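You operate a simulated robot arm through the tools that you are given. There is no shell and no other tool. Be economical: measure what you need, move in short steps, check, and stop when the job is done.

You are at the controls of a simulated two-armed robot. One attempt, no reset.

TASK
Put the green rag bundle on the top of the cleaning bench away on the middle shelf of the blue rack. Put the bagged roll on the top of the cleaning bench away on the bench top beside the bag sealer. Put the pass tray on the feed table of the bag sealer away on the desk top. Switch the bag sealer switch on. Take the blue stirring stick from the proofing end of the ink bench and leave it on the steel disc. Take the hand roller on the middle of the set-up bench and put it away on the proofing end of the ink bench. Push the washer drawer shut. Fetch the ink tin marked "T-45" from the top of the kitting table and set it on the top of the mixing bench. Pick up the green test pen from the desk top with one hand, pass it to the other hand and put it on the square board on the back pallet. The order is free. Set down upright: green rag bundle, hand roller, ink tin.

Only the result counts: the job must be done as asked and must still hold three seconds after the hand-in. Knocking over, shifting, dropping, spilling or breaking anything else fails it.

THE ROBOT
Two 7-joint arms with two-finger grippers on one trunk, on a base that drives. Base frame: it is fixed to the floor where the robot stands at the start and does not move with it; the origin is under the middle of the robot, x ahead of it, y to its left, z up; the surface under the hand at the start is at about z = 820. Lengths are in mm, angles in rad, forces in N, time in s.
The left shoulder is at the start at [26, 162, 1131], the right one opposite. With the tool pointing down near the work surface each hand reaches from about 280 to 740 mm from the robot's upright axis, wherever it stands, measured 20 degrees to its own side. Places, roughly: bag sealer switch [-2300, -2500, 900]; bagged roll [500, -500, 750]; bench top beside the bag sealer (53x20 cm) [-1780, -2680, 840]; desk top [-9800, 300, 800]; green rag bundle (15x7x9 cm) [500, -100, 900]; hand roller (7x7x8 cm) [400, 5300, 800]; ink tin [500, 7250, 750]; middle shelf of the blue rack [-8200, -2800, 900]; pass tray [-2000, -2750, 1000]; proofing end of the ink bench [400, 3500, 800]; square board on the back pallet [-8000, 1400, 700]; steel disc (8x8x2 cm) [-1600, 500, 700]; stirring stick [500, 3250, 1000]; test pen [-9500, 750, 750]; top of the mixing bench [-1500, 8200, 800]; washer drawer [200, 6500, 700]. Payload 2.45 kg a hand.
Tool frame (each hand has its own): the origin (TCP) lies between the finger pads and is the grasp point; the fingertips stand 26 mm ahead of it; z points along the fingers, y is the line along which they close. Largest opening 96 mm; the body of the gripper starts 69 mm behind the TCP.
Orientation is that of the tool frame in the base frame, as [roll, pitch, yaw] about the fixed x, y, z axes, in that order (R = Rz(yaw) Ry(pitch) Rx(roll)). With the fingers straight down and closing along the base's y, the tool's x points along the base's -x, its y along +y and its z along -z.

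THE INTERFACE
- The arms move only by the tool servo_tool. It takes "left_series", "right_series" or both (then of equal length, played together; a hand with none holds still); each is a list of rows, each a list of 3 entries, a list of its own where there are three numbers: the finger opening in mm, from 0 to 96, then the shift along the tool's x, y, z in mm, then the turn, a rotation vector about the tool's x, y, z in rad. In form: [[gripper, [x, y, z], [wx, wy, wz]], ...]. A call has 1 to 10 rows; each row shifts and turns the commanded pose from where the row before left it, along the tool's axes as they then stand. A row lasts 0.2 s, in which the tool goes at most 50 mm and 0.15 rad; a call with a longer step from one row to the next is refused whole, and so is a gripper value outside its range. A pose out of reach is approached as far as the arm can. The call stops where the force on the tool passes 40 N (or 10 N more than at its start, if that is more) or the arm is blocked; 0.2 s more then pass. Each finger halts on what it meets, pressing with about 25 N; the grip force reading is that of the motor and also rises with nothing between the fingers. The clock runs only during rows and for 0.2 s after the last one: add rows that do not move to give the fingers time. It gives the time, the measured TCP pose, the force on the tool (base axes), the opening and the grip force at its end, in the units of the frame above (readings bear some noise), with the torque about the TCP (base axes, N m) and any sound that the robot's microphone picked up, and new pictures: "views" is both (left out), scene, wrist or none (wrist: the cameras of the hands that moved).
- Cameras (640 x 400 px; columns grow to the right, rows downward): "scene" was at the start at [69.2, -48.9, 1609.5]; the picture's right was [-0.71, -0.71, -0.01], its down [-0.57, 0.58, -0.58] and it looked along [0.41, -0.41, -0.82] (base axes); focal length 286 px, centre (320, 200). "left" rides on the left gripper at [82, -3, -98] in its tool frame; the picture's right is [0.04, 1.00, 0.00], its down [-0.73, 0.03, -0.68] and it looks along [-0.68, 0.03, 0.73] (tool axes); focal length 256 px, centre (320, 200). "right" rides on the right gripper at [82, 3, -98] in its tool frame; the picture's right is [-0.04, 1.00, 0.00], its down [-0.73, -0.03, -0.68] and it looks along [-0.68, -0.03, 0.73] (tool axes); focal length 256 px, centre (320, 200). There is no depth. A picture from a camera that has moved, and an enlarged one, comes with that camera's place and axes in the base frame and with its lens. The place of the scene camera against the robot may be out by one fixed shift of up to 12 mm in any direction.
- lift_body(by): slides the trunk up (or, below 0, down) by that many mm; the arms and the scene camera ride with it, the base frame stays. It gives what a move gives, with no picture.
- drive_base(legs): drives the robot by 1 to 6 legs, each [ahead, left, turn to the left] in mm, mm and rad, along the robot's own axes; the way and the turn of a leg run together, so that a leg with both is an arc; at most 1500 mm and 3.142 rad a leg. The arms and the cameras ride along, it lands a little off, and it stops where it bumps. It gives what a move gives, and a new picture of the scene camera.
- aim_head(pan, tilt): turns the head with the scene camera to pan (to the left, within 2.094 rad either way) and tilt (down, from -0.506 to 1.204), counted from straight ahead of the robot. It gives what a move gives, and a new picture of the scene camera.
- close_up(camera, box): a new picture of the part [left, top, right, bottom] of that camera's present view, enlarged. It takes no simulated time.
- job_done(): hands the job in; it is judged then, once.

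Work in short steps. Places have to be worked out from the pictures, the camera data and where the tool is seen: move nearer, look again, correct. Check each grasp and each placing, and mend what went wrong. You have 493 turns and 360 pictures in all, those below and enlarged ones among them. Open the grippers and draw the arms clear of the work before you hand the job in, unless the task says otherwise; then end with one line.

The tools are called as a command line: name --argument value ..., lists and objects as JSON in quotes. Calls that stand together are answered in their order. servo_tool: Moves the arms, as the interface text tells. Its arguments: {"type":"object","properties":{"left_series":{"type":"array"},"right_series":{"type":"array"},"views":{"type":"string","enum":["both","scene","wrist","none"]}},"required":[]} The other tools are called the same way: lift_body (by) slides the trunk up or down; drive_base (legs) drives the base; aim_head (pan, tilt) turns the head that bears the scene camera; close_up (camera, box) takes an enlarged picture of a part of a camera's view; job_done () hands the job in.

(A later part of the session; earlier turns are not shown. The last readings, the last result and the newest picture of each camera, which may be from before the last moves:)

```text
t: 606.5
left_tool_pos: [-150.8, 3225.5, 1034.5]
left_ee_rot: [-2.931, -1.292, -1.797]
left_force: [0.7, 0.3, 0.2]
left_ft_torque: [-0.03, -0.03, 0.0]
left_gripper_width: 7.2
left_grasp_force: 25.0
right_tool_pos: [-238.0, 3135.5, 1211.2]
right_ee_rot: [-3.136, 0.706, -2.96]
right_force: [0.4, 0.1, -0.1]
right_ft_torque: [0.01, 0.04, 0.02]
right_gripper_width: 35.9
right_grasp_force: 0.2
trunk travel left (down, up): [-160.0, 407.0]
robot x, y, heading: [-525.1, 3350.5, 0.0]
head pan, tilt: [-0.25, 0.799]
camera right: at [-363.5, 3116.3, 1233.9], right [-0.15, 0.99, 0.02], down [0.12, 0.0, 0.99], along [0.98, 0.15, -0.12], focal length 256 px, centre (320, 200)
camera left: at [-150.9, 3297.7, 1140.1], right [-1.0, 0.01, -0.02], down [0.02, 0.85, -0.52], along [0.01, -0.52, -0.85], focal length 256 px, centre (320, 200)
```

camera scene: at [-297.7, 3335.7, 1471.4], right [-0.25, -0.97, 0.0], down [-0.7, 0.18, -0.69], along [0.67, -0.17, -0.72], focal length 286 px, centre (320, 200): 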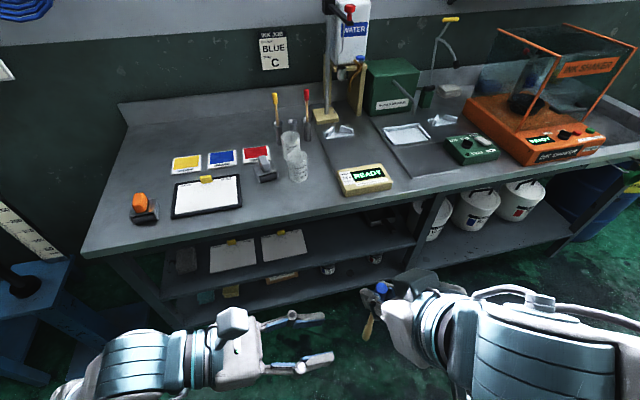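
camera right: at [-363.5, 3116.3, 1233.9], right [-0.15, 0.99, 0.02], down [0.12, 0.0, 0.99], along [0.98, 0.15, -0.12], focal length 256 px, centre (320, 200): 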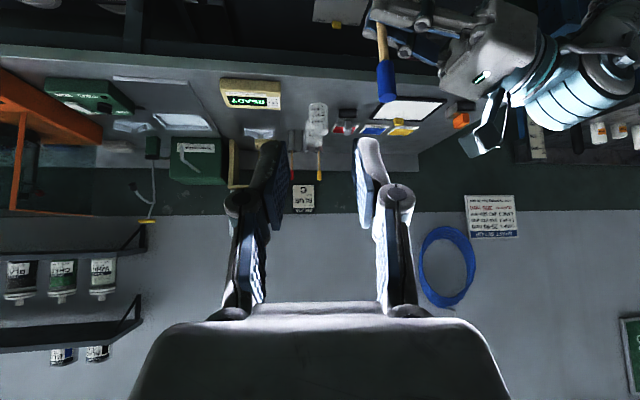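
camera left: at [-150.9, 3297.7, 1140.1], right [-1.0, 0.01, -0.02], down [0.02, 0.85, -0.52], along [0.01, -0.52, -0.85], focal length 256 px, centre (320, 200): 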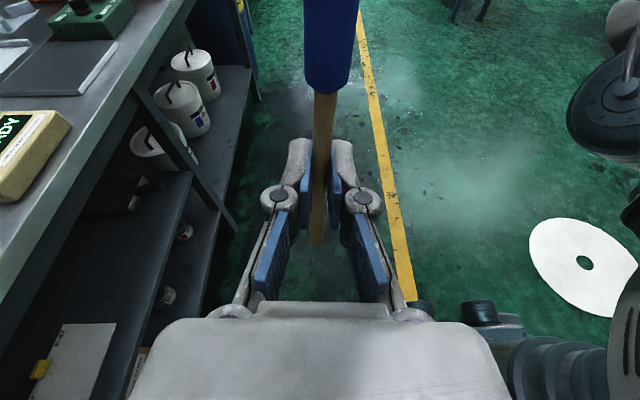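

The stick is in the left hand. Strafe along the aisle to y ≈ 500 and turn around to face the blue table.

drive_base --legs '[[0, -1450, 0], [0, -1400, 0], [0, 0, 1.05], [0, 0, 1.05], [0, 0, 1.04]]'

aim_head --pan 0.0 --tilt 0.5

```text
t: 628.3
left_tool_pos: [-983.4, 648.0, 1034.3]
left_ee_rot: [-2.929, -1.293, 1.336]
left_force: [0.5, 0.0, 0.3]
left_ft_torque: [0.02, -0.01, 0.0]
left_gripper_width: 7.2
left_grasp_force: 25.1
right_tool_pos: [-895.7, 737.1, 1212.0]
right_ee_rot: [-3.136, 0.705, 0.173]
right_force: [-0.8, -0.1, -0.4]
right_ft_torque: [0.0, 0.0, 0.05]
right_gripper_width: 36.0
right_grasp_force: 0.0
trunk travel left (down, up): [-160.0, 407.0]
robot x, y, heading: [-605.4, 513.4, 3.133]
head pan, tilt: [-0.25, 0.799]
camera scene: at [-827.5, 544.5, 1471.5], right [0.25, 0.97, 0.0], down [0.7, -0.18, -0.69], along [-0.67, 0.17, -0.72], focal length 286 px, centre (320, 200)
```

scene: 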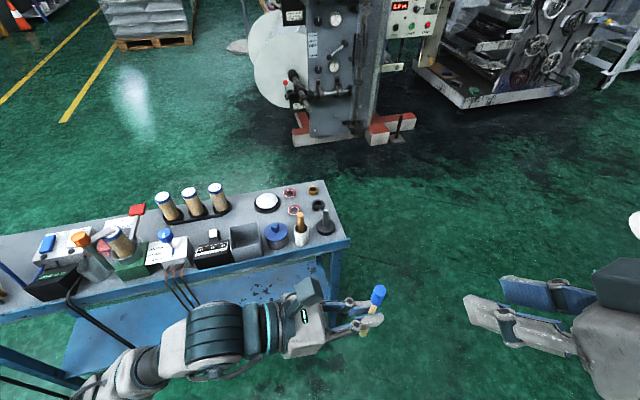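

```text
t: 629.1
left_tool_pos: [-981.1, 647.1, 1035.9]
left_ee_rot: [-2.916, -1.293, 1.325]
left_force: [-0.6, 0.4, 0.0]
left_ft_torque: [0.01, 0.01, -0.03]
left_gripper_width: 7.2
left_grasp_force: 24.7
right_tool_pos: [-891.7, 736.6, 1211.8]
right_ee_rot: [-3.135, 0.708, 0.176]
right_force: [0.1, -0.2, -0.1]
right_ft_torque: [-0.01, 0.0, -0.01]
right_gripper_width: 36.1
right_grasp_force: 0.0
trunk travel left (down, up): [-160.0, 407.0]
robot x, y, heading: [-612.1, 515.8, 3.131]
head pan, tilt: [0.0, 0.499]
camera scene: at [-840.3, 523.5, 1497.4], right [0.01, 1.0, 0.0], down [0.48, -0.01, -0.88], along [-0.88, 0.01, -0.48], focal length 286 px, centre (320, 200)
```

scene: 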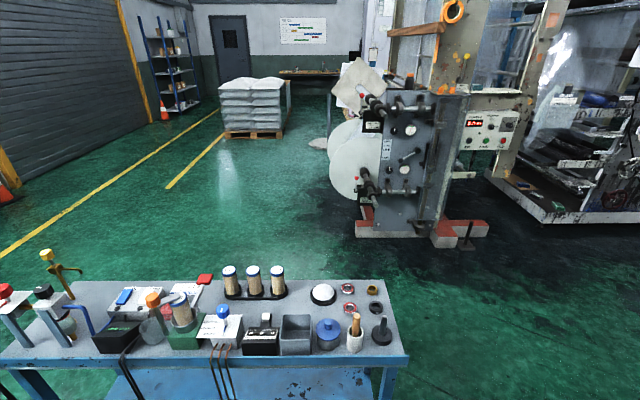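

Zoom on the table's right end to identify the steel disc.

close_up --camera "scene" --box '[220, 260, 420, 370]'

```text
3.20 times, centred on (320, 315) of scene
camera zoom: at [-840.3, 523.5, 1497.4], right [0.01, 1.0, 0.0], down [0.48, -0.01, -0.88], along [-0.88, 0.01, -0.48], focal length 916 px, centre (320, -168)
```

zoom: 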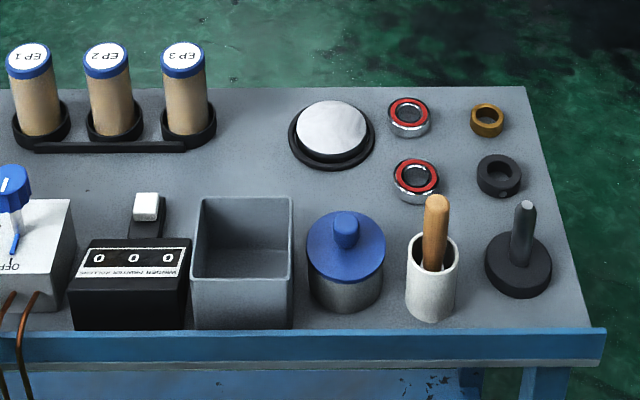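

The shiny steel disc sits at about [−1560,543] on a black mat, with bearings to its right. First move the right hand away and upright, then rotate the left hand so the stick becomes horizontal.

servo_tool --right_series '[[36, [0, -40, 0], [0, 0.14, 0]], [36, [0, -40, 0], [0, 0.14, 0]], [36, [0, -40, 0], [0, 0.14, 0]], [36, [0, -40, 0], [0, 0.14, 0]], [36, [0, -30, 0], [0, 0.14, 0]]]' --views "none"

servo_tool --left_series '[[0, [0, 0, 0], [0, -0.145, 0]], [0, [0, 0, 0], [0, -0.145, 0]], [0, [0, 0, 0], [0, -0.145, 0]], [0, [0, 0, 0], [0, -0.145, 0]], [0, [0, 0, 0], [0, -0.145, 0]], [0, [0, 0, 0], [0, -0.145, 0]], [0, [0, 0, 0], [0, -0.145, 0]], [0, [0, 0, 0], [0, -0.145, 0]], [0, [0, 0, 0], [0, -0.145, 0]], [0, [0, 0, 0], [0, -0.145, 0]]]' --views "both"

```text
t: 630.3
left_tool_pos: [-980.5, 645.0, 1037.3]
left_ee_rot: [-2.912, -1.295, 1.321]
left_force: [0.2, -0.8, 0.6]
left_ft_torque: [0.01, 0.0, 0.02]
left_gripper_width: 7.1
left_grasp_force: 25.0
right_tool_pos: [-922.6, 921.6, 1213.2]
right_ee_rot: [-3.136, 0.006, 0.171]
right_force: [-0.2, 0.7, 0.8]
right_ft_torque: [-0.01, 0.0, 0.01]
right_gripper_width: 35.8
right_grasp_force: 0.0
trunk travel left (down, up): [-160.0, 407.0]
robot x, y, heading: [-611.2, 515.7, 3.134]
head pan, tilt: [0.0, 0.499]
```

```text
t: 632.5
left_tool_pos: [-979.9, 648.6, 1036.7]
left_ee_rot: [-3.078, 0.154, 1.55]
left_force: [0.7, 0.0, 0.8]
left_ft_torque: [-0.02, 0.02, 0.01]
left_gripper_width: 7.5
left_grasp_force: 25.2
right_tool_pos: [-922.6, 923.7, 1213.7]
right_ee_rot: [-3.136, 0.009, 0.171]
right_force: [0.1, -0.5, -0.5]
right_ft_torque: [0.03, -0.02, 0.01]
right_gripper_width: 35.8
right_grasp_force: 0.1
trunk travel left (down, up): [-160.0, 407.0]
robot x, y, heading: [-610.5, 516.8, 3.137]
head pan, tilt: [0.0, 0.499]
camera scene: at [-840.3, 526.6, 1497.5], right [0.01, 1.0, 0.0], down [0.48, -0.01, -0.88], along [-0.88, 0.0, -0.48], focal length 286 px, centre (320, 200)
camera left: at [-974.3, 744.2, 1121.7], right [1.0, 0.01, -0.07], down [0.06, -0.62, 0.78], along [-0.03, -0.78, -0.62], focal length 256 px, centre (320, 200)
```

scene: 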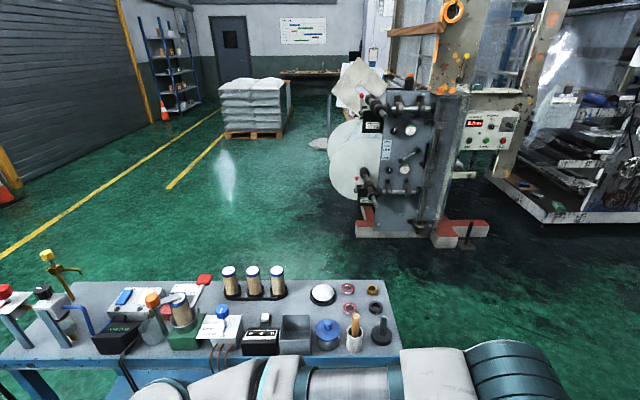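
left: 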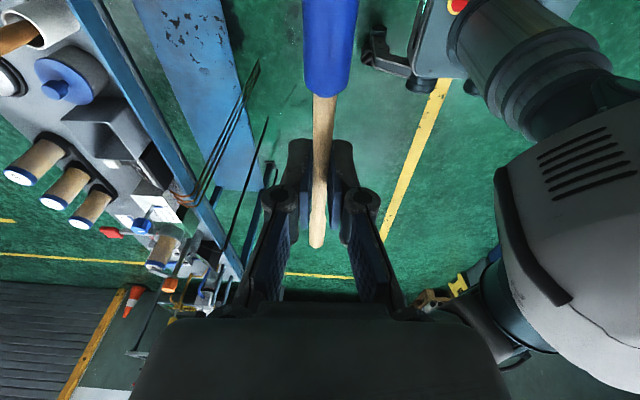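

Almost horizontal; the grip is near the stick's middle. Finish the tilt and yaw the hand 45° so the stick will clear the bearings.

servo_tool --left_series '[[0, [0, 0, 0], [-0.06, -0.122, 0]], [0, [0, 0, 0], [-0.036, 0, -0.126]], [0, [0, 0, 0], [-0.036, 0, -0.126]], [0, [0, 0, 0], [-0.036, 0, -0.126]], [0, [0, 0, 0], [-0.036, 0, -0.126]], [0, [0, 0, 0], [-0.036, 0, -0.126]], [0, [0, 0, 0], [-0.036, 0, -0.126]], [0, [0, 0, 0], [0, 0, 0]]]' --views "wrist"

```text
t: 634.3
left_tool_pos: [-979.9, 646.7, 1035.8]
left_ee_rot: [3.138, 0.272, 2.34]
left_force: [0.5, 0.1, 0.4]
left_ft_torque: [-0.04, -0.02, 0.01]
left_gripper_width: 7.5
left_grasp_force: 24.9
right_tool_pos: [-923.5, 923.1, 1213.7]
right_ee_rot: [-3.133, 0.009, 0.172]
right_force: [-0.3, -0.7, 0.6]
right_ft_torque: [0.01, 0.01, 0.05]
right_gripper_width: 35.8
right_grasp_force: 0.0
trunk travel left (down, up): [-160.0, 407.0]
robot x, y, heading: [-607.9, 517.5, 3.131]
head pan, tilt: [0.0, 0.499]
camera left: at [-1055.3, 720.3, 1109.6], right [0.69, 0.72, -0.01], down [0.38, -0.36, 0.85], along [0.61, -0.59, -0.52], focal length 256 px, centre (320, 200)
```

left: 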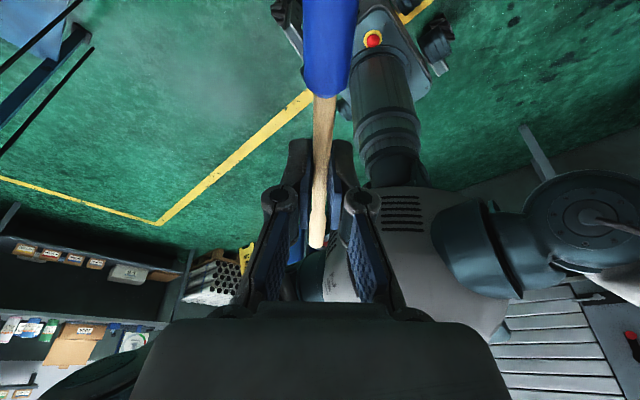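

The stick is level and yawed as planned. Drive to the table: right 100, ahead 370.

drive_base --legs '[[0, -100, 0], [365, 0, 0]]'

aim_head --pan 0.1 --tilt 0.8

```text
t: 637.4
left_tool_pos: [-1347.9, 752.4, 1034.8]
left_ee_rot: [3.139, 0.273, 2.336]
left_force: [-0.7, -0.4, -0.2]
left_ft_torque: [-0.04, 0.02, -0.01]
left_gripper_width: 7.2
left_grasp_force: 24.8
right_tool_pos: [-1289.6, 1028.4, 1213.4]
right_ee_rot: [-3.136, 0.004, 0.166]
right_force: [-1.1, 1.0, 0.1]
right_ft_torque: [-0.02, -0.07, -0.02]
right_gripper_width: 35.9
right_grasp_force: 0.0
trunk travel left (down, up): [-160.0, 407.0]
robot x, y, heading: [-979.0, 619.6, 3.132]
head pan, tilt: [0.0, 0.499]
camera scene: at [-1210.0, 604.8, 1496.8], right [0.01, 1.0, 0.01], down [0.48, 0.01, -0.88], along [-0.88, 0.01, -0.48], focal length 286 px, centre (320, 200)
```

scene: 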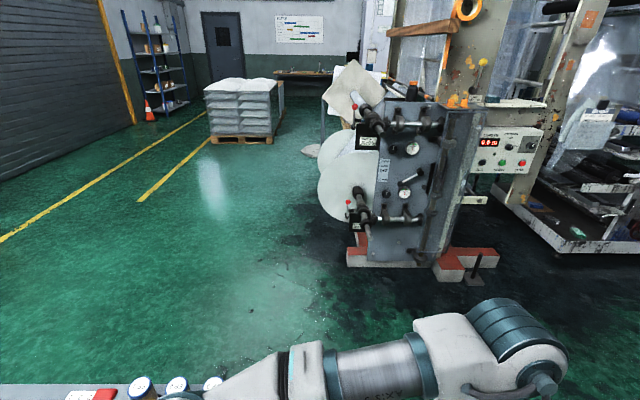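

```text
t: 638.2
left_tool_pos: [-1344.2, 748.8, 1037.6]
left_ee_rot: [-3.139, 0.271, 2.337]
left_force: [-1.0, -0.1, 0.2]
left_ft_torque: [0.08, -0.05, -0.01]
left_gripper_width: 7.4
left_grasp_force: 24.9
right_tool_pos: [-1286.6, 1025.4, 1214.0]
right_ee_rot: [-3.137, 0.01, 0.168]
right_force: [0.2, -0.4, -0.4]
right_ft_torque: [0.05, -0.01, -0.01]
right_gripper_width: 36.0
right_grasp_force: 0.1
trunk travel left (down, up): [-160.0, 407.0]
robot x, y, heading: [-978.7, 621.0, 3.128]
head pan, tilt: [0.099, 0.799]
camera scene: at [-1199.3, 577.3, 1470.6], right [-0.09, 1.0, 0.03], down [0.72, 0.08, -0.69], along [-0.69, -0.04, -0.72], focal length 286 px, centre (320, 200)
```

scene: 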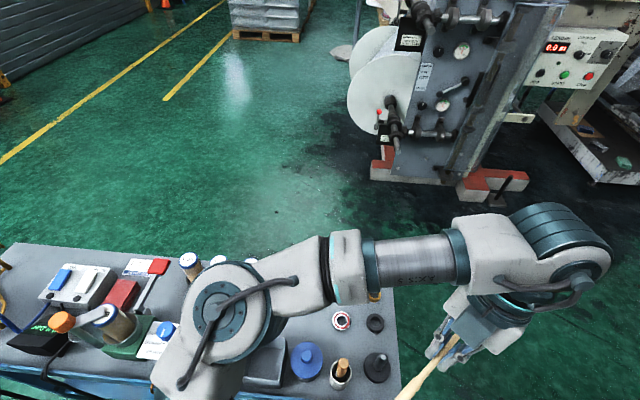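

Slide the left hand along its closing axis (toward −x,−y) to bring it over the disc area.

servo_tool --left_series '[[0, [0, -40, 0], [0, 0, 0]], [0, [0, -40, 0], [0, 0, 0]], [0, [0, -40, 0], [0, 0, 0]], [0, [0, -40, 0], [0, 0, 0]], [0, [0, -40, 0], [0, 0, 0]], [0, [0, -40, 0], [0, 0, 0]], [0, [0, 0, 0], [0, 0, 0]]]' --views "both"

```text
t: 640.0
left_tool_pos: [-1512.9, 611.7, 1040.4]
left_ee_rot: [-3.113, 0.291, 2.342]
left_force: [0.8, 1.7, -0.7]
left_ft_torque: [-0.19, 0.04, -0.05]
left_gripper_width: 7.5
left_grasp_force: 24.8
right_tool_pos: [-1281.2, 1059.2, 1202.7]
right_ee_rot: [3.119, 0.02, 0.168]
right_force: [-0.1, 0.2, -0.2]
right_ft_torque: [-0.11, 0.01, 0.0]
right_gripper_width: 36.0
right_grasp_force: 0.0
trunk travel left (down, up): [-160.0, 407.0]
robot x, y, heading: [-979.4, 619.3, 3.127]
head pan, tilt: [0.099, 0.799]
stopped in row 7 (left hand): the arm was blocked; the commanded pose is now the measured one
camera scene: at [-1198.5, 616.2, 1471.3], right [-0.09, 1.0, 0.0], down [0.72, 0.06, -0.69], along [-0.69, -0.06, -0.72], focal length 286 px, centre (320, 200)
camera left: at [-1586.0, 687.8, 1111.7], right [0.7, 0.72, -0.04], down [0.39, -0.33, 0.86], along [0.6, -0.61, -0.51], focal length 256 px, centre (320, 200)
```

scene: 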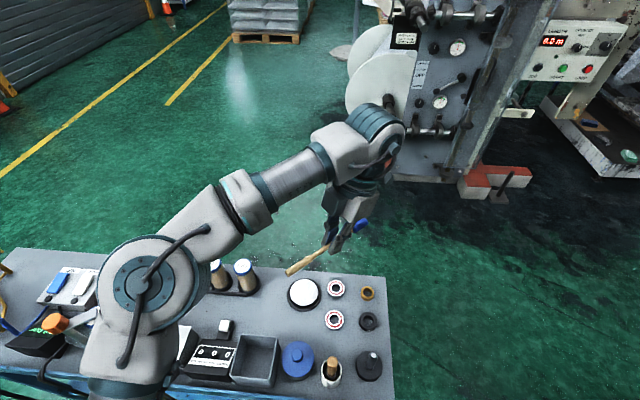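
left: 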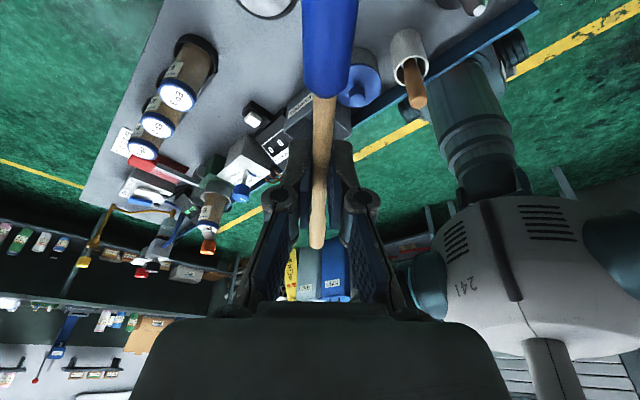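

Great view: the stick is level and the disc center is at ≈[−1541,542]. Let the sway settle, then align.

servo_tool --left_series '[[0, [-10, -23, 3], [0, 0, 0]], [0, [-10, -23, 3], [0, 0, 0]], [0, [-10, -23, 2], [0, 0, 0]], [0, [0, 0, 0], [0, 0, 0]], [0, [0, 0, 0], [0, 0, 0]], [0, [0, 0, 0], [0, 0, 0]], [0, [0, 0, 0], [0, 0, 0]], [0, [0, 0, 0], [0, 0, 0]], [0, [0, 0, 0], [0, 0, 0]], [0, [0, 0, 0], [0, 0, 0]]]' --views "none"

servo_tool --left_series '[[0, [0, 0, 0], [0, 0, 0]], [0, [0, 0, 0], [0, 0, 0]], [0, [0, 0, 0], [0, 0, 0]], [0, [0, 0, 0], [0, 0, 0]], [0, [0, 0, 0], [0, 0, 0]]]' --views "both"

```text
t: 642.4
left_tool_pos: [-1540.1, 489.0, 1044.1]
left_ee_rot: [-3.138, 0.262, 2.344]
left_force: [-0.3, -0.3, 0.8]
left_ft_torque: [0.04, 0.06, 0.02]
left_gripper_width: 7.5
left_grasp_force: 24.9
right_tool_pos: [-1277.5, 1004.5, 1218.7]
right_ee_rot: [-3.122, 0.016, 0.173]
right_force: [0.5, -0.1, 0.8]
right_ft_torque: [0.01, 0.01, 0.03]
right_gripper_width: 35.8
right_grasp_force: 0.0
trunk travel left (down, up): [-160.0, 407.0]
robot x, y, heading: [-976.4, 604.0, 3.134]
head pan, tilt: [0.099, 0.799]
stopped in row 10 (left hand): the arm was blocked; the commanded pose is now the measured one
```

```text
t: 643.6
left_tool_pos: [-1539.7, 527.5, 1045.7]
left_ee_rot: [-3.116, 0.283, 2.346]
left_force: [0.6, 1.4, -0.6]
left_ft_torque: [-0.12, 0.02, 0.0]
left_gripper_width: 7.4
left_grasp_force: 24.9
right_tool_pos: [-1278.4, 1047.0, 1206.7]
right_ee_rot: [3.129, 0.022, 0.171]
right_force: [0.3, 0.2, -0.7]
right_ft_torque: [-0.06, -0.01, -0.05]
right_gripper_width: 35.9
right_grasp_force: 0.2
trunk travel left (down, up): [-160.0, 407.0]
robot x, y, heading: [-978.2, 608.8, 3.125]
head pan, tilt: [0.099, 0.799]
camera scene: at [-1198.3, 639.3, 1471.1], right [-0.09, 1.0, -0.02], down [0.72, 0.05, -0.7], along [-0.69, -0.08, -0.72], focal length 286 px, centre (320, 200)
camera left: at [-1614.1, 603.2, 1118.0], right [0.69, 0.72, -0.03], down [0.39, -0.34, 0.86], along [0.61, -0.61, -0.52], focal length 256 px, centre (320, 200)
```

scene: 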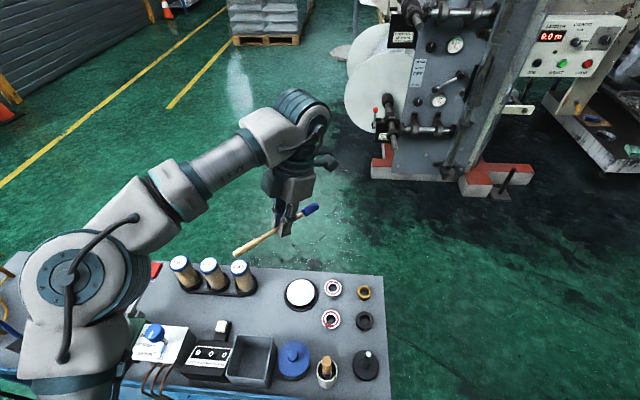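
left: 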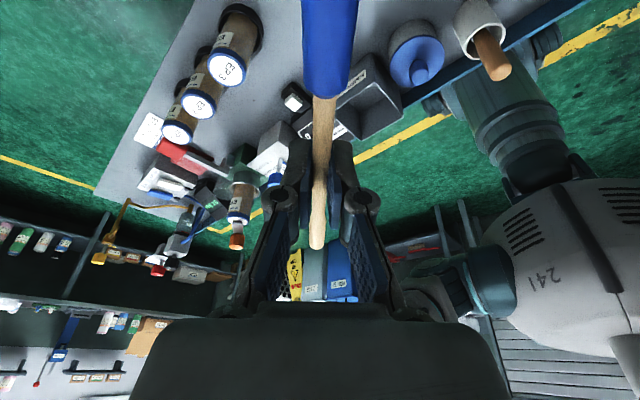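

Wait for the sway to die out before lowering.

servo_tool --right_series '[[36, [10, 10, 20], [0, 0, 0]], [36, [10, 10, 20], [0, 0, 0]], [36, [10, 10, 20], [0, 0, 0]], [36, [0, 0, 20], [0, 0, 0]], [36, [0, 0, 20], [0, 0, 0]], [36, [0, 0, 0], [0, 0, 0]], [36, [0, 0, 0], [0, 0, 0]], [36, [0, 0, 0], [0, 0, 0]], [36, [0, 0, 0], [0, 0, 0]], [36, [0, 0, 0], [0, 0, 0]]]' --views "none"

servo_tool --right_series '[[36, [0, 0, 0], [0, 0, 0]], [36, [0, 0, 0], [0, 0, 0]], [36, [0, 0, 0], [0, 0, 0]], [36, [0, 0, 0], [0, 0, 0]], [36, [0, 0, 0], [0, 0, 0]], [36, [0, 0, 0], [0, 0, 0]], [36, [0, 0, 0], [0, 0, 0]], [36, [0, 0, 0], [0, 0, 0]], [36, [0, 0, 0], [0, 0, 0]], [36, [0, 0, 0], [0, 0, 0]]]' --views "none"

servo_tool --right_series '[[36, [0, 0, 0], [0, 0, 0]], [36, [0, 0, 0], [0, 0, 0]]]' --views "none"

servo_tool --right_series '[[36, [0, 0, 0], [0, 0, 0]], [36, [0, 0, 0], [0, 0, 0]]]' --views "none"

```text
t: 645.8
left_tool_pos: [-1541.2, 495.3, 1042.1]
left_ee_rot: [-3.135, 0.266, 2.344]
left_force: [0.8, -0.7, -1.2]
left_ft_torque: [0.04, -0.03, 0.03]
left_gripper_width: 7.3
left_grasp_force: 25.1
right_tool_pos: [-1247.6, 988.9, 1117.9]
right_ee_rot: [-3.129, 0.013, 0.172]
right_force: [0.5, -1.1, 0.5]
right_ft_torque: [0.01, -0.02, -0.01]
right_gripper_width: 36.3
right_grasp_force: 0.0
trunk travel left (down, up): [-160.0, 407.0]
robot x, y, heading: [-977.6, 604.0, 3.135]
head pan, tilt: [0.099, 0.799]
```

```text
t: 648.0
left_tool_pos: [-1541.9, 497.0, 1042.8]
left_ee_rot: [-3.134, 0.267, 2.346]
left_force: [0.6, -0.5, -0.9]
left_ft_torque: [0.02, -0.03, 0.04]
left_gripper_width: 7.3
left_grasp_force: 25.0
right_tool_pos: [-1247.0, 990.8, 1115.4]
right_ee_rot: [-3.13, 0.016, 0.172]
right_force: [-0.2, 0.7, 1.0]
right_ft_torque: [0.03, -0.01, 0.01]
right_gripper_width: 36.0
right_grasp_force: 0.1
trunk travel left (down, up): [-160.0, 407.0]
robot x, y, heading: [-978.8, 605.5, 3.13]
head pan, tilt: [0.099, 0.799]
```

```text
t: 648.6
left_tool_pos: [-1540.5, 520.4, 1045.4]
left_ee_rot: [-3.121, 0.279, 2.346]
left_force: [0.2, 0.8, -0.4]
left_ft_torque: [-0.15, 0.03, -0.03]
left_gripper_width: 7.2
left_grasp_force: 24.3
right_tool_pos: [-1245.9, 1014.6, 1109.2]
right_ee_rot: [3.134, 0.019, 0.172]
right_force: [-1.4, 0.8, -0.6]
right_ft_torque: [-0.06, 0.0, 0.01]
right_gripper_width: 36.0
right_grasp_force: 0.0
trunk travel left (down, up): [-160.0, 407.0]
robot x, y, heading: [-978.7, 608.7, 3.135]
head pan, tilt: [0.099, 0.799]
```

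```text
t: 649.2
left_tool_pos: [-1540.6, 500.1, 1044.3]
left_ee_rot: [-3.133, 0.267, 2.344]
left_force: [0.5, 0.4, 0.3]
left_ft_torque: [-0.01, 0.01, 0.02]
left_gripper_width: 7.4
left_grasp_force: 25.1
right_tool_pos: [-1247.0, 992.6, 1116.0]
right_ee_rot: [-3.133, 0.016, 0.173]
right_force: [0.2, 0.2, 0.4]
right_ft_torque: [0.03, -0.02, 0.01]
right_gripper_width: 36.1
right_grasp_force: 0.0
trunk travel left (down, up): [-160.0, 407.0]
robot x, y, heading: [-977.5, 606.2, 3.135]
head pan, tilt: [0.099, 0.799]
```

Sway is ±12 mm and decaying. Wait longer.

servo_tool --right_series '[[36, [0, 0, 0], [0, 0, 0]], [36, [0, 0, 0], [0, 0, 0]], [36, [0, 0, 0], [0, 0, 0]], [36, [0, 0, 0], [0, 0, 0]], [36, [0, 0, 0], [0, 0, 0]], [36, [0, 0, 0], [0, 0, 0]], [36, [0, 0, 0], [0, 0, 0]], [36, [0, 0, 0], [0, 0, 0]], [36, [0, 0, 0], [0, 0, 0]], [36, [0, 0, 0], [0, 0, 0]]]' --views "none"

servo_tool --right_series '[[36, [0, 0, 0], [0, 0, 0]], [36, [0, 0, 0], [0, 0, 0]], [36, [0, 0, 0], [0, 0, 0]], [36, [0, 0, 0], [0, 0, 0]], [36, [0, 0, 0], [0, 0, 0]], [36, [0, 0, 0], [0, 0, 0]], [36, [0, 0, 0], [0, 0, 0]], [36, [0, 0, 0], [0, 0, 0]], [36, [0, 0, 0], [0, 0, 0]], [36, [0, 0, 0], [0, 0, 0]]]' --views "none"

servo_tool --right_series '[[36, [0, 0, 0], [0, 0, 0]], [36, [0, 0, 0], [0, 0, 0]]]' --views "none"

servo_tool --right_series '[[36, [0, 0, 0], [0, 0, 0]]]' --views "none"

```text
t: 651.4
left_tool_pos: [-1540.5, 500.2, 1043.8]
left_ee_rot: [-3.133, 0.27, 2.345]
left_force: [0.2, 0.0, 0.2]
left_ft_torque: [0.02, 0.01, 0.0]
left_gripper_width: 7.2
left_grasp_force: 25.2
right_tool_pos: [-1246.4, 993.4, 1116.6]
right_ee_rot: [-3.13, 0.016, 0.172]
right_force: [-0.2, -0.3, 0.2]
right_ft_torque: [-0.02, 0.0, -0.03]
right_gripper_width: 35.8
right_grasp_force: 0.1
trunk travel left (down, up): [-160.0, 407.0]
robot x, y, heading: [-973.1, 603.5, 3.137]
head pan, tilt: [0.099, 0.799]
```

```text
t: 653.6
left_tool_pos: [-1541.0, 508.3, 1044.9]
left_ee_rot: [-3.129, 0.271, 2.346]
left_force: [-0.8, 0.3, 0.3]
left_ft_torque: [-0.04, 0.03, 0.0]
left_gripper_width: 7.1
left_grasp_force: 24.5
right_tool_pos: [-1246.5, 1000.5, 1114.5]
right_ee_rot: [-3.138, 0.019, 0.172]
right_force: [0.2, -0.3, 0.2]
right_ft_torque: [-0.02, 0.01, 0.01]
right_gripper_width: 36.0
right_grasp_force: 0.1
trunk travel left (down, up): [-160.0, 407.0]
robot x, y, heading: [-978.4, 605.3, 3.131]
head pan, tilt: [0.099, 0.799]
```

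```text
t: 654.2
left_tool_pos: [-1540.6, 500.4, 1044.4]
left_ee_rot: [-3.134, 0.268, 2.346]
left_force: [-0.1, -0.8, 0.1]
left_ft_torque: [0.03, 0.05, 0.01]
left_gripper_width: 7.5
left_grasp_force: 24.7
right_tool_pos: [-1247.1, 993.6, 1115.8]
right_ee_rot: [-3.134, 0.015, 0.172]
right_force: [-0.1, 0.1, 0.0]
right_ft_torque: [-0.01, -0.03, 0.02]
right_gripper_width: 36.1
right_grasp_force: 0.1
trunk travel left (down, up): [-160.0, 407.0]
robot x, y, heading: [-976.1, 606.4, 3.134]
head pan, tilt: [0.099, 0.799]
```

```text
t: 654.6
left_tool_pos: [-1541.3, 507.4, 1044.9]
left_ee_rot: [-3.128, 0.274, 2.346]
left_force: [-0.1, 0.2, -0.2]
left_ft_torque: [-0.01, 0.01, 0.0]
left_gripper_width: 7.3
left_grasp_force: 24.9
right_tool_pos: [-1246.0, 1000.3, 1114.3]
right_ee_rot: [-3.137, 0.017, 0.17]
right_force: [0.5, 0.6, 0.1]
right_ft_torque: [0.01, 0.01, 0.0]
right_gripper_width: 36.1
right_grasp_force: 0.1
trunk travel left (down, up): [-160.0, 407.0]
robot x, y, heading: [-976.8, 607.8, 3.138]
head pan, tilt: [0.099, 0.799]
```

Sway is down to ±4 mm. Slowly shift +38 mm in y and start lowering gently.

servo_tool --left_series '[[0, [9, 9, -2], [0, 0, 0]], [0, [9, 9, -2], [0, 0, 0]], [0, [8, 8, -3], [0, 0, 0]], [0, [5, 0, 17], [0, 0, 0]], [0, [5, 0, 17], [0, 0, 0]], [0, [5, 0, 17], [0, 0, 0]], [0, [5, 0, 17], [0, 0, 0]], [0, [5, 0, 17], [0, 0, 0]], [0, [5, 0, 17], [0, 0, 0]], [0, [0, 0, 0], [0, 0, 0]]]' --views "both"

```text
t: 656.8
left_tool_pos: [-1542.9, 541.5, 938.3]
left_ee_rot: [-3.13, 0.269, 2.345]
left_force: [-0.6, -1.2, -0.4]
left_ft_torque: [0.01, 0.0, 0.01]
left_gripper_width: 7.3
left_grasp_force: 25.0
right_tool_pos: [-1246.4, 996.3, 1115.2]
right_ee_rot: [-3.134, 0.019, 0.174]
right_force: [-0.1, -0.6, -0.1]
right_ft_torque: [0.01, 0.01, 0.0]
right_gripper_width: 36.1
right_grasp_force: 0.1
trunk travel left (down, up): [-160.0, 407.0]
robot x, y, heading: [-976.6, 605.1, 3.133]
head pan, tilt: [0.099, 0.799]
camera scene: at [-1198.4, 604.1, 1471.5], right [-0.09, 1.0, 0.0], down [0.72, 0.06, -0.69], along [-0.69, -0.06, -0.72], focal length 286 px, centre (320, 200)
camera left: at [-1617.0, 616.4, 1011.3], right [0.69, 0.72, -0.02], down [0.4, -0.35, 0.85], along [0.61, -0.59, -0.53], focal length 256 px, centre (320, 200)
```

scene: 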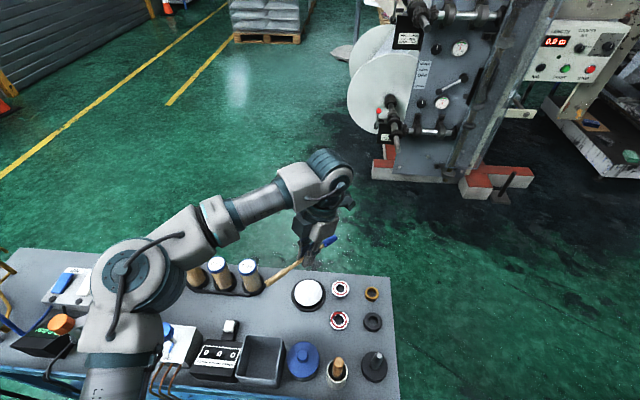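
left: 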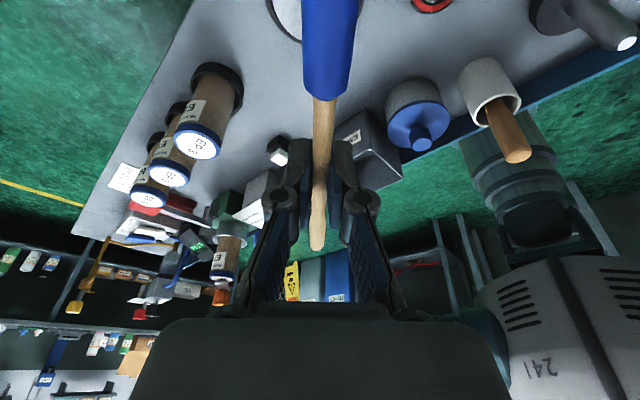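

I zoom the wrist view to locate the disc relative to the stick.

close_up --camera "left" --box '[220, 0, 460, 100]'

close_up --camera "scene" --box '[240, 200, 400, 330]'

```text
2.67 times, centred on (340, 50) of left
camera zoom: at [-1617.0, 616.4, 1011.3], right [0.69, 0.72, -0.02], down [0.4, -0.35, 0.85], along [0.61, -0.59, -0.53], focal length 683 px, centre (267, 600)
```

zoom: 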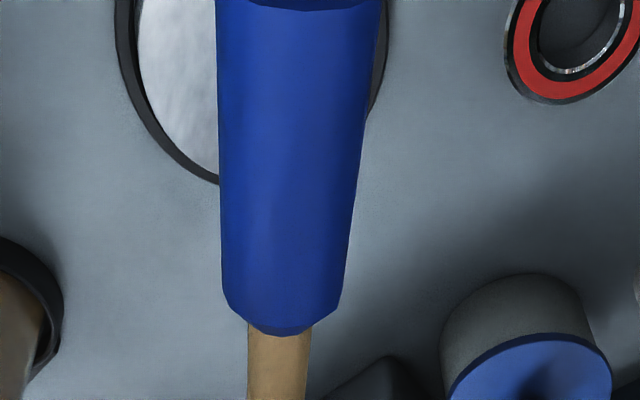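

```text
3.08 times, centred on (320, 265) of scene
camera zoom: at [-1198.4, 604.1, 1471.5], right [-0.09, 1.0, 0.0], down [0.72, 0.06, -0.69], along [-0.69, -0.06, -0.72], focal length 880 px, centre (320, 0)
```

zoom: 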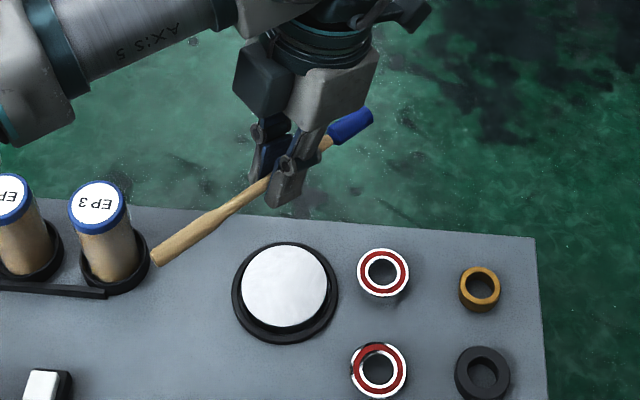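

Table top is z ≈ 733 and the disc (on its black base) is centered near [−1550,544]. Small correction and lower gently to z ≈ 820.

servo_tool --left_series '[[0, [6, -3, -2], [0, 0, 0]], [0, [4, 0, 15], [0, 0, 0]], [0, [4, 0, 15], [0, 0, 0]], [0, [4, 0, 15], [0, 0, 0]], [0, [4, 0, 15], [0, 0, 0]], [0, [4, 0, 15], [0, 0, 0]], [0, [4, 0, 15], [0, 0, 0]], [0, [4, 0, 15], [0, 0, 0]], [0, [0, 0, 0], [0, 0, 0]], [0, [0, 0, 0], [0, 0, 0]]]' --views "both"

close_up --camera "scene" --box '[240, 220, 400, 350]'

```text
t: 659.0
left_tool_pos: [-1550.0, 544.4, 829.0]
left_ee_rot: [-3.13, 0.269, 2.346]
left_force: [-0.5, 0.0, -0.3]
left_ft_torque: [-0.01, -0.03, -0.02]
left_gripper_width: 7.5
left_grasp_force: 25.0
right_tool_pos: [-1246.9, 998.0, 1114.9]
right_ee_rot: [-3.138, 0.018, 0.171]
right_force: [-0.4, 0.8, -0.5]
right_ft_torque: [0.0, 0.07, -0.04]
right_gripper_width: 35.8
right_grasp_force: 0.1
trunk travel left (down, up): [-160.0, 407.0]
robot x, y, heading: [-974.6, 604.3, 3.136]
head pan, tilt: [0.099, 0.799]
camera scene: at [-1198.9, 604.4, 1471.3], right [-0.09, 1.0, 0.0], down [0.72, 0.06, -0.69], along [-0.69, -0.06, -0.72], focal length 286 px, centre (320, 200)
camera left: at [-1623.3, 617.4, 901.9], right [0.69, 0.72, -0.02], down [0.39, -0.35, 0.85], along [0.61, -0.59, -0.53], focal length 256 px, centre (320, 200)
```

scene: 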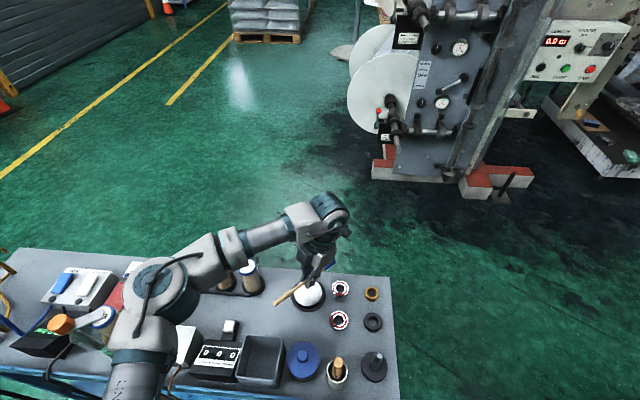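
left: 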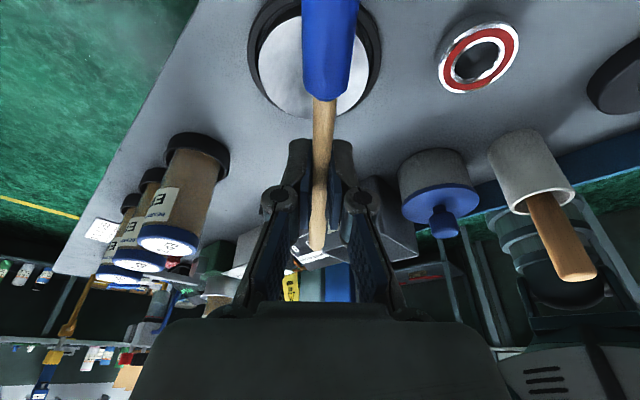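

```text
3.08 times, centred on (320, 285) of scene
camera zoom: at [-1198.9, 604.4, 1471.3], right [-0.09, 1.0, 0.0], down [0.72, 0.06, -0.69], along [-0.69, -0.06, -0.72], focal length 880 px, centre (320, -62)
```

zoom: 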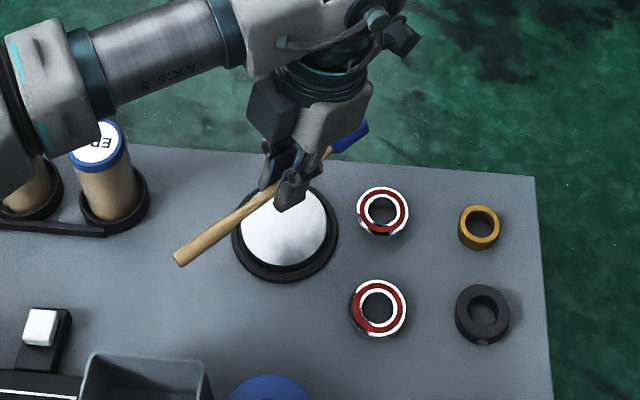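

Comparing both views, the disc center is ≈[−1563,543]. Shift by [−13,0] and lower 30 mm more.

servo_tool --left_series '[[0, [5, -5, -1], [0, 0, 0]], [0, [4, -4, -1], [0, 0, 0]], [0, [3, 0, 10], [0, 0, 0]], [0, [3, 0, 10], [0, 0, 0]], [0, [2, 0, 8], [0, 0, 0]], [0, [0, 0, 0], [0, 0, 0]], [0, [0, 0, 0], [0, 0, 0]]]' --views "wrist"

close_up --camera "scene" --box '[260, 250, 360, 330]'

```text
t: 660.6
left_tool_pos: [-1562.6, 544.7, 798.7]
left_ee_rot: [-3.13, 0.271, 2.346]
left_force: [-0.6, 0.1, 0.3]
left_ft_torque: [-0.01, -0.01, -0.03]
left_gripper_width: 7.5
left_grasp_force: 25.1
right_tool_pos: [-1247.4, 998.1, 1115.3]
right_ee_rot: [-3.136, 0.018, 0.171]
right_force: [0.1, -0.1, -0.9]
right_ft_torque: [0.01, 0.06, -0.02]
right_gripper_width: 36.0
right_grasp_force: 0.0
trunk travel left (down, up): [-160.0, 407.0]
robot x, y, heading: [-974.5, 605.0, 3.132]
head pan, tilt: [0.099, 0.799]
camera left: at [-1636.1, 618.4, 872.3], right [0.69, 0.72, -0.02], down [0.39, -0.35, 0.85], along [0.61, -0.59, -0.53], focal length 256 px, centre (320, 200)
```

left: 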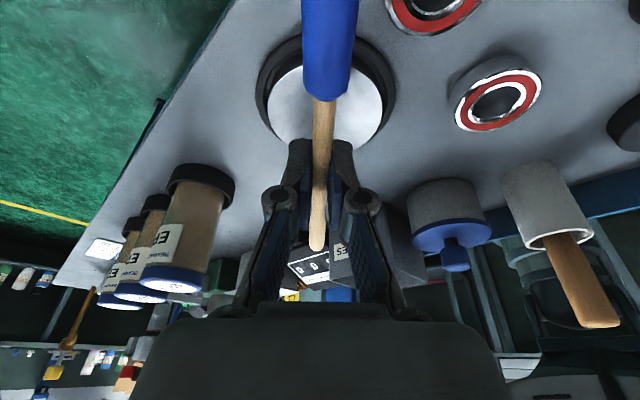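

```text
5.00 times, centred on (310, 290) of scene
camera zoom: at [-1198.9, 604.5, 1471.3], right [-0.09, 1.0, 0.0], down [0.72, 0.06, -0.69], along [-0.69, -0.06, -0.72], focal length 1431 px, centre (370, -250)
```

zoom: 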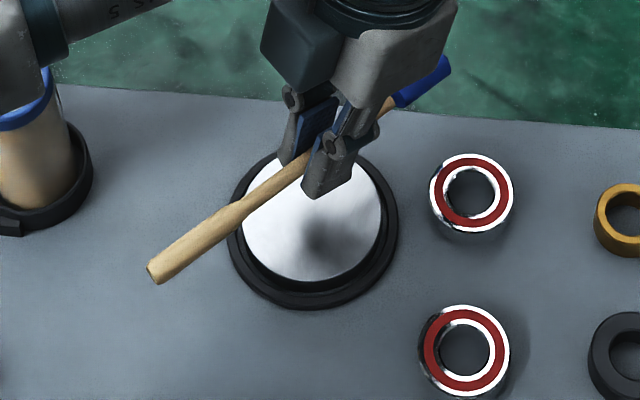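

Nearly centered; I shift 8 mm toward the cap side and creep down to contact with the disc.

servo_tool --left_series '[[0, [4, 0, -1], [0, 0, 0]], [0, [4, 0, -1], [0, 0, 0]], [0, [1, 0, 4], [0, 0, 0]], [0, [1, 0, 4], [0, 0, 0]], [0, [1, 0, 3], [0, 0, 0]], [0, [1, 0, 3], [0, 0, 0]], [0, [1, 0, 2], [0, 0, 0]], [0, [0, 0, 0], [0, 0, 0]]]' --views "wrist"

close_up --camera "scene" --box '[260, 250, 360, 330]'

```text
t: 662.4
left_tool_pos: [-1567.9, 550.7, 782.2]
left_ee_rot: [-3.13, 0.27, 2.346]
left_force: [-0.8, 0.6, 0.0]
left_ft_torque: [-0.02, -0.06, -0.01]
left_gripper_width: 7.3
left_grasp_force: 25.0
right_tool_pos: [-1247.2, 996.2, 1115.6]
right_ee_rot: [-3.136, 0.018, 0.171]
right_force: [0.4, -0.3, -0.3]
right_ft_torque: [0.02, -0.06, 0.02]
right_gripper_width: 36.1
right_grasp_force: 0.0
trunk travel left (down, up): [-160.0, 407.0]
robot x, y, heading: [-975.8, 606.8, 3.136]
head pan, tilt: [0.099, 0.799]
camera left: at [-1642.9, 623.4, 855.9], right [0.69, 0.72, -0.02], down [0.39, -0.35, 0.85], along [0.61, -0.59, -0.53], focal length 256 px, centre (320, 200)
```

left: 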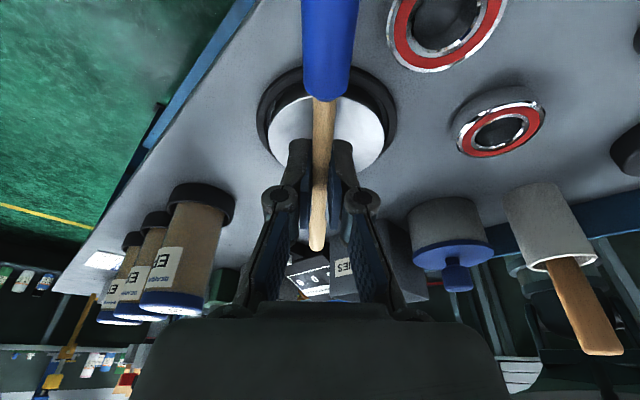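

```text
5.00 times, centred on (310, 290) of scene
camera zoom: at [-1198.8, 604.5, 1471.4], right [-0.09, 1.0, 0.0], down [0.72, 0.06, -0.69], along [-0.69, -0.06, -0.72], focal length 1431 px, centre (370, -250)
```

zoom: 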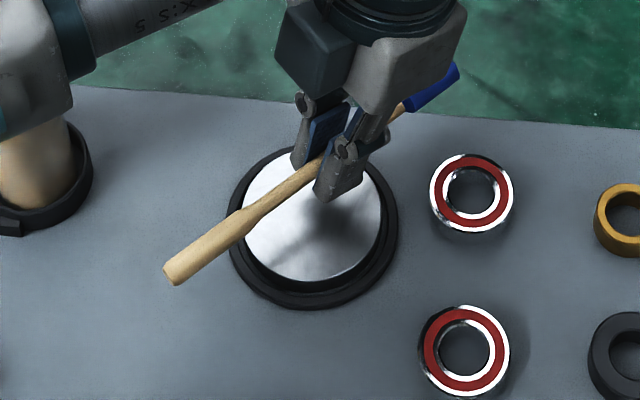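

The disc seems a bit lower (z ≈ 730), and with that both views agree the stick is centered. Keep creeping down.

servo_tool --left_series '[[0, [-3, 0, 4], [0, 0, 0]], [0, [1, 0, 3], [0, 0, 0]], [0, [1, 0, 3], [0, 0, 0]], [0, [1, 0, 3], [0, 0, 0]], [0, [1, 0, 3], [0, 0, 0]], [0, [1, 0, 3], [0, 0, 0]], [0, [0, 0, 0], [0, 0, 0]]]' --views "wrist"

close_up --camera "scene" --box '[260, 250, 360, 330]'

```text
t: 664.0
left_tool_pos: [-1568.4, 547.6, 764.2]
left_ee_rot: [-3.129, 0.268, 2.347]
left_force: [-1.2, 0.6, 5.1]
left_ft_torque: [0.02, 0.02, 0.02]
left_gripper_width: 7.3
left_grasp_force: 24.7
right_tool_pos: [-1246.8, 996.3, 1115.3]
right_ee_rot: [-3.136, 0.017, 0.174]
right_force: [-0.3, -0.2, 0.7]
right_ft_torque: [-0.03, 0.0, 0.0]
right_gripper_width: 36.0
right_grasp_force: 0.1
trunk travel left (down, up): [-160.0, 407.0]
robot x, y, heading: [-978.3, 601.9, 3.131]
head pan, tilt: [0.099, 0.799]
camera left: at [-1641.0, 620.9, 837.7], right [0.69, 0.72, -0.02], down [0.4, -0.35, 0.85], along [0.61, -0.59, -0.53], focal length 256 px, centre (320, 200)
```

left: 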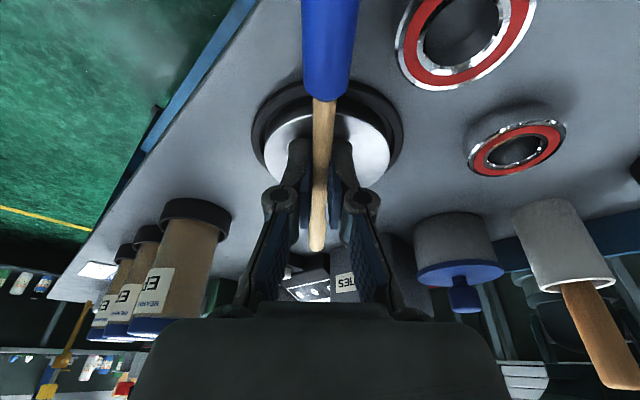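

```text
5.00 times, centred on (310, 290) of scene
camera zoom: at [-1198.2, 604.5, 1471.6], right [-0.09, 1.0, 0.0], down [0.72, 0.06, -0.69], along [-0.69, -0.06, -0.72], focal length 1431 px, centre (370, -250)
```

zoom: 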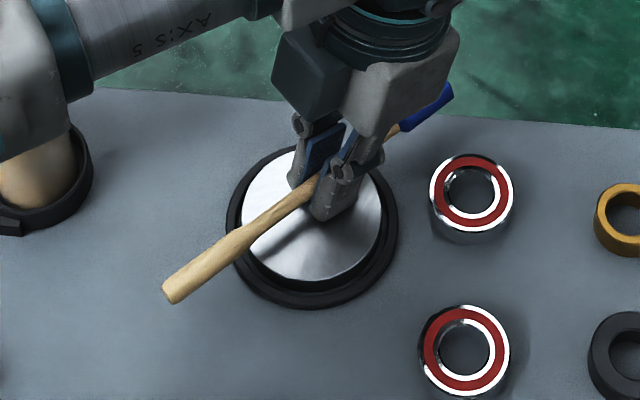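

Light contact (5 N) – the stick hangs ~9 mm above the disc, nearly centered. I nudge 8 mm toward the tail, touch again, then open slowly.

servo_tool --left_series '[[0, [-1, 0, -4], [0, 0, 0]], [0, [-4, 0, 1], [0, 0, 0]], [0, [-4, 0, 1], [0, 0, 0]], [0, [1, 0, 3], [0, 0, 0]], [0, [0, 0, 0], [0, 0, 0]], [0, [0, 0, 0], [0, 0, 0]]]' --views "none"

servo_tool --left_series '[[8, [0, 0, 0], [0, 0, 0]], [10, [0, 0, 0], [0, 0, 0]], [12, [0, 0, 0], [0, 0, 0]], [15, [0, 0, 0], [0, 0, 0]], [18, [0, 0, 0], [0, 0, 0]], [18, [0, 0, 0], [0, 0, 0]]]' --views "wrist"

close_up --camera "scene" --box '[260, 250, 360, 330]'

```text
t: 665.4
left_tool_pos: [-1561.6, 540.6, 763.1]
left_ee_rot: [-3.129, 0.271, 2.346]
left_force: [0.0, -0.9, -0.2]
left_ft_torque: [-0.01, 0.02, -0.03]
left_gripper_width: 7.5
left_grasp_force: 25.1
right_tool_pos: [-1247.7, 996.8, 1115.5]
right_ee_rot: [-3.136, 0.018, 0.172]
right_force: [0.3, 0.2, 0.5]
right_ft_torque: [-0.01, 0.01, -0.01]
right_gripper_width: 36.0
right_grasp_force: 0.0
trunk travel left (down, up): [-160.0, 407.0]
robot x, y, heading: [-974.9, 606.4, 3.134]
head pan, tilt: [0.099, 0.799]
```

```text
t: 666.8
left_tool_pos: [-1561.7, 540.3, 763.4]
left_ee_rot: [-3.13, 0.27, 2.347]
left_force: [-1.0, -0.6, 3.3]
left_ft_torque: [0.01, 0.01, -0.02]
left_gripper_width: 17.3
left_grasp_force: 0.0
right_tool_pos: [-1246.6, 997.3, 1113.6]
right_ee_rot: [-3.137, 0.018, 0.173]
right_force: [-0.2, 0.5, -0.7]
right_ft_torque: [0.03, -0.03, -0.01]
right_gripper_width: 36.3
right_grasp_force: 0.1
trunk travel left (down, up): [-160.0, 407.0]
robot x, y, heading: [-975.4, 604.8, 3.134]
head pan, tilt: [0.099, 0.799]
camera left: at [-1635.6, 615.1, 838.1], right [0.69, 0.72, -0.02], down [0.39, -0.35, 0.85], along [0.61, -0.59, -0.53], focal length 256 px, centre (320, 200)
```

left: 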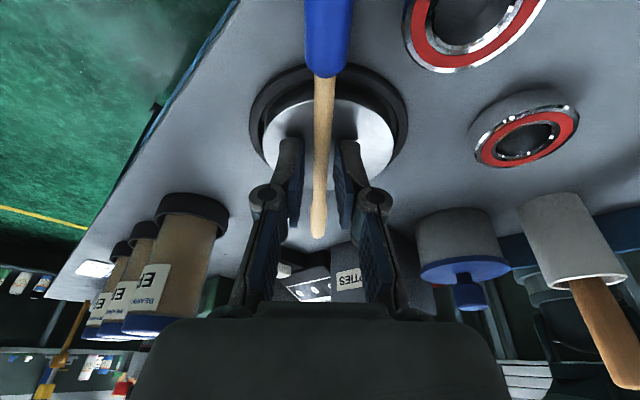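

```text
5.00 times, centred on (310, 290) of scene
camera zoom: at [-1198.4, 604.2, 1471.5], right [-0.09, 1.0, 0.0], down [0.72, 0.06, -0.69], along [-0.69, -0.06, -0.72], focal length 1431 px, centre (370, -250)
```

zoom: 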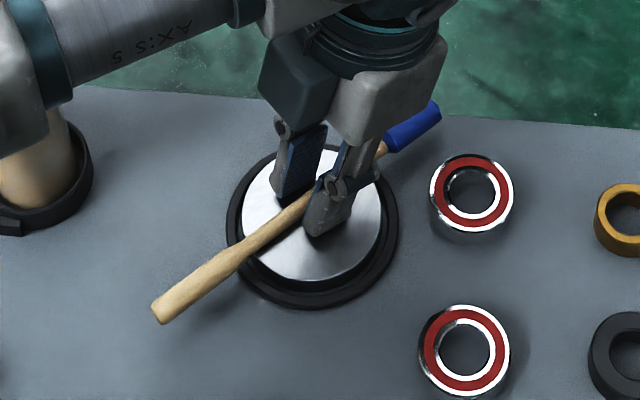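

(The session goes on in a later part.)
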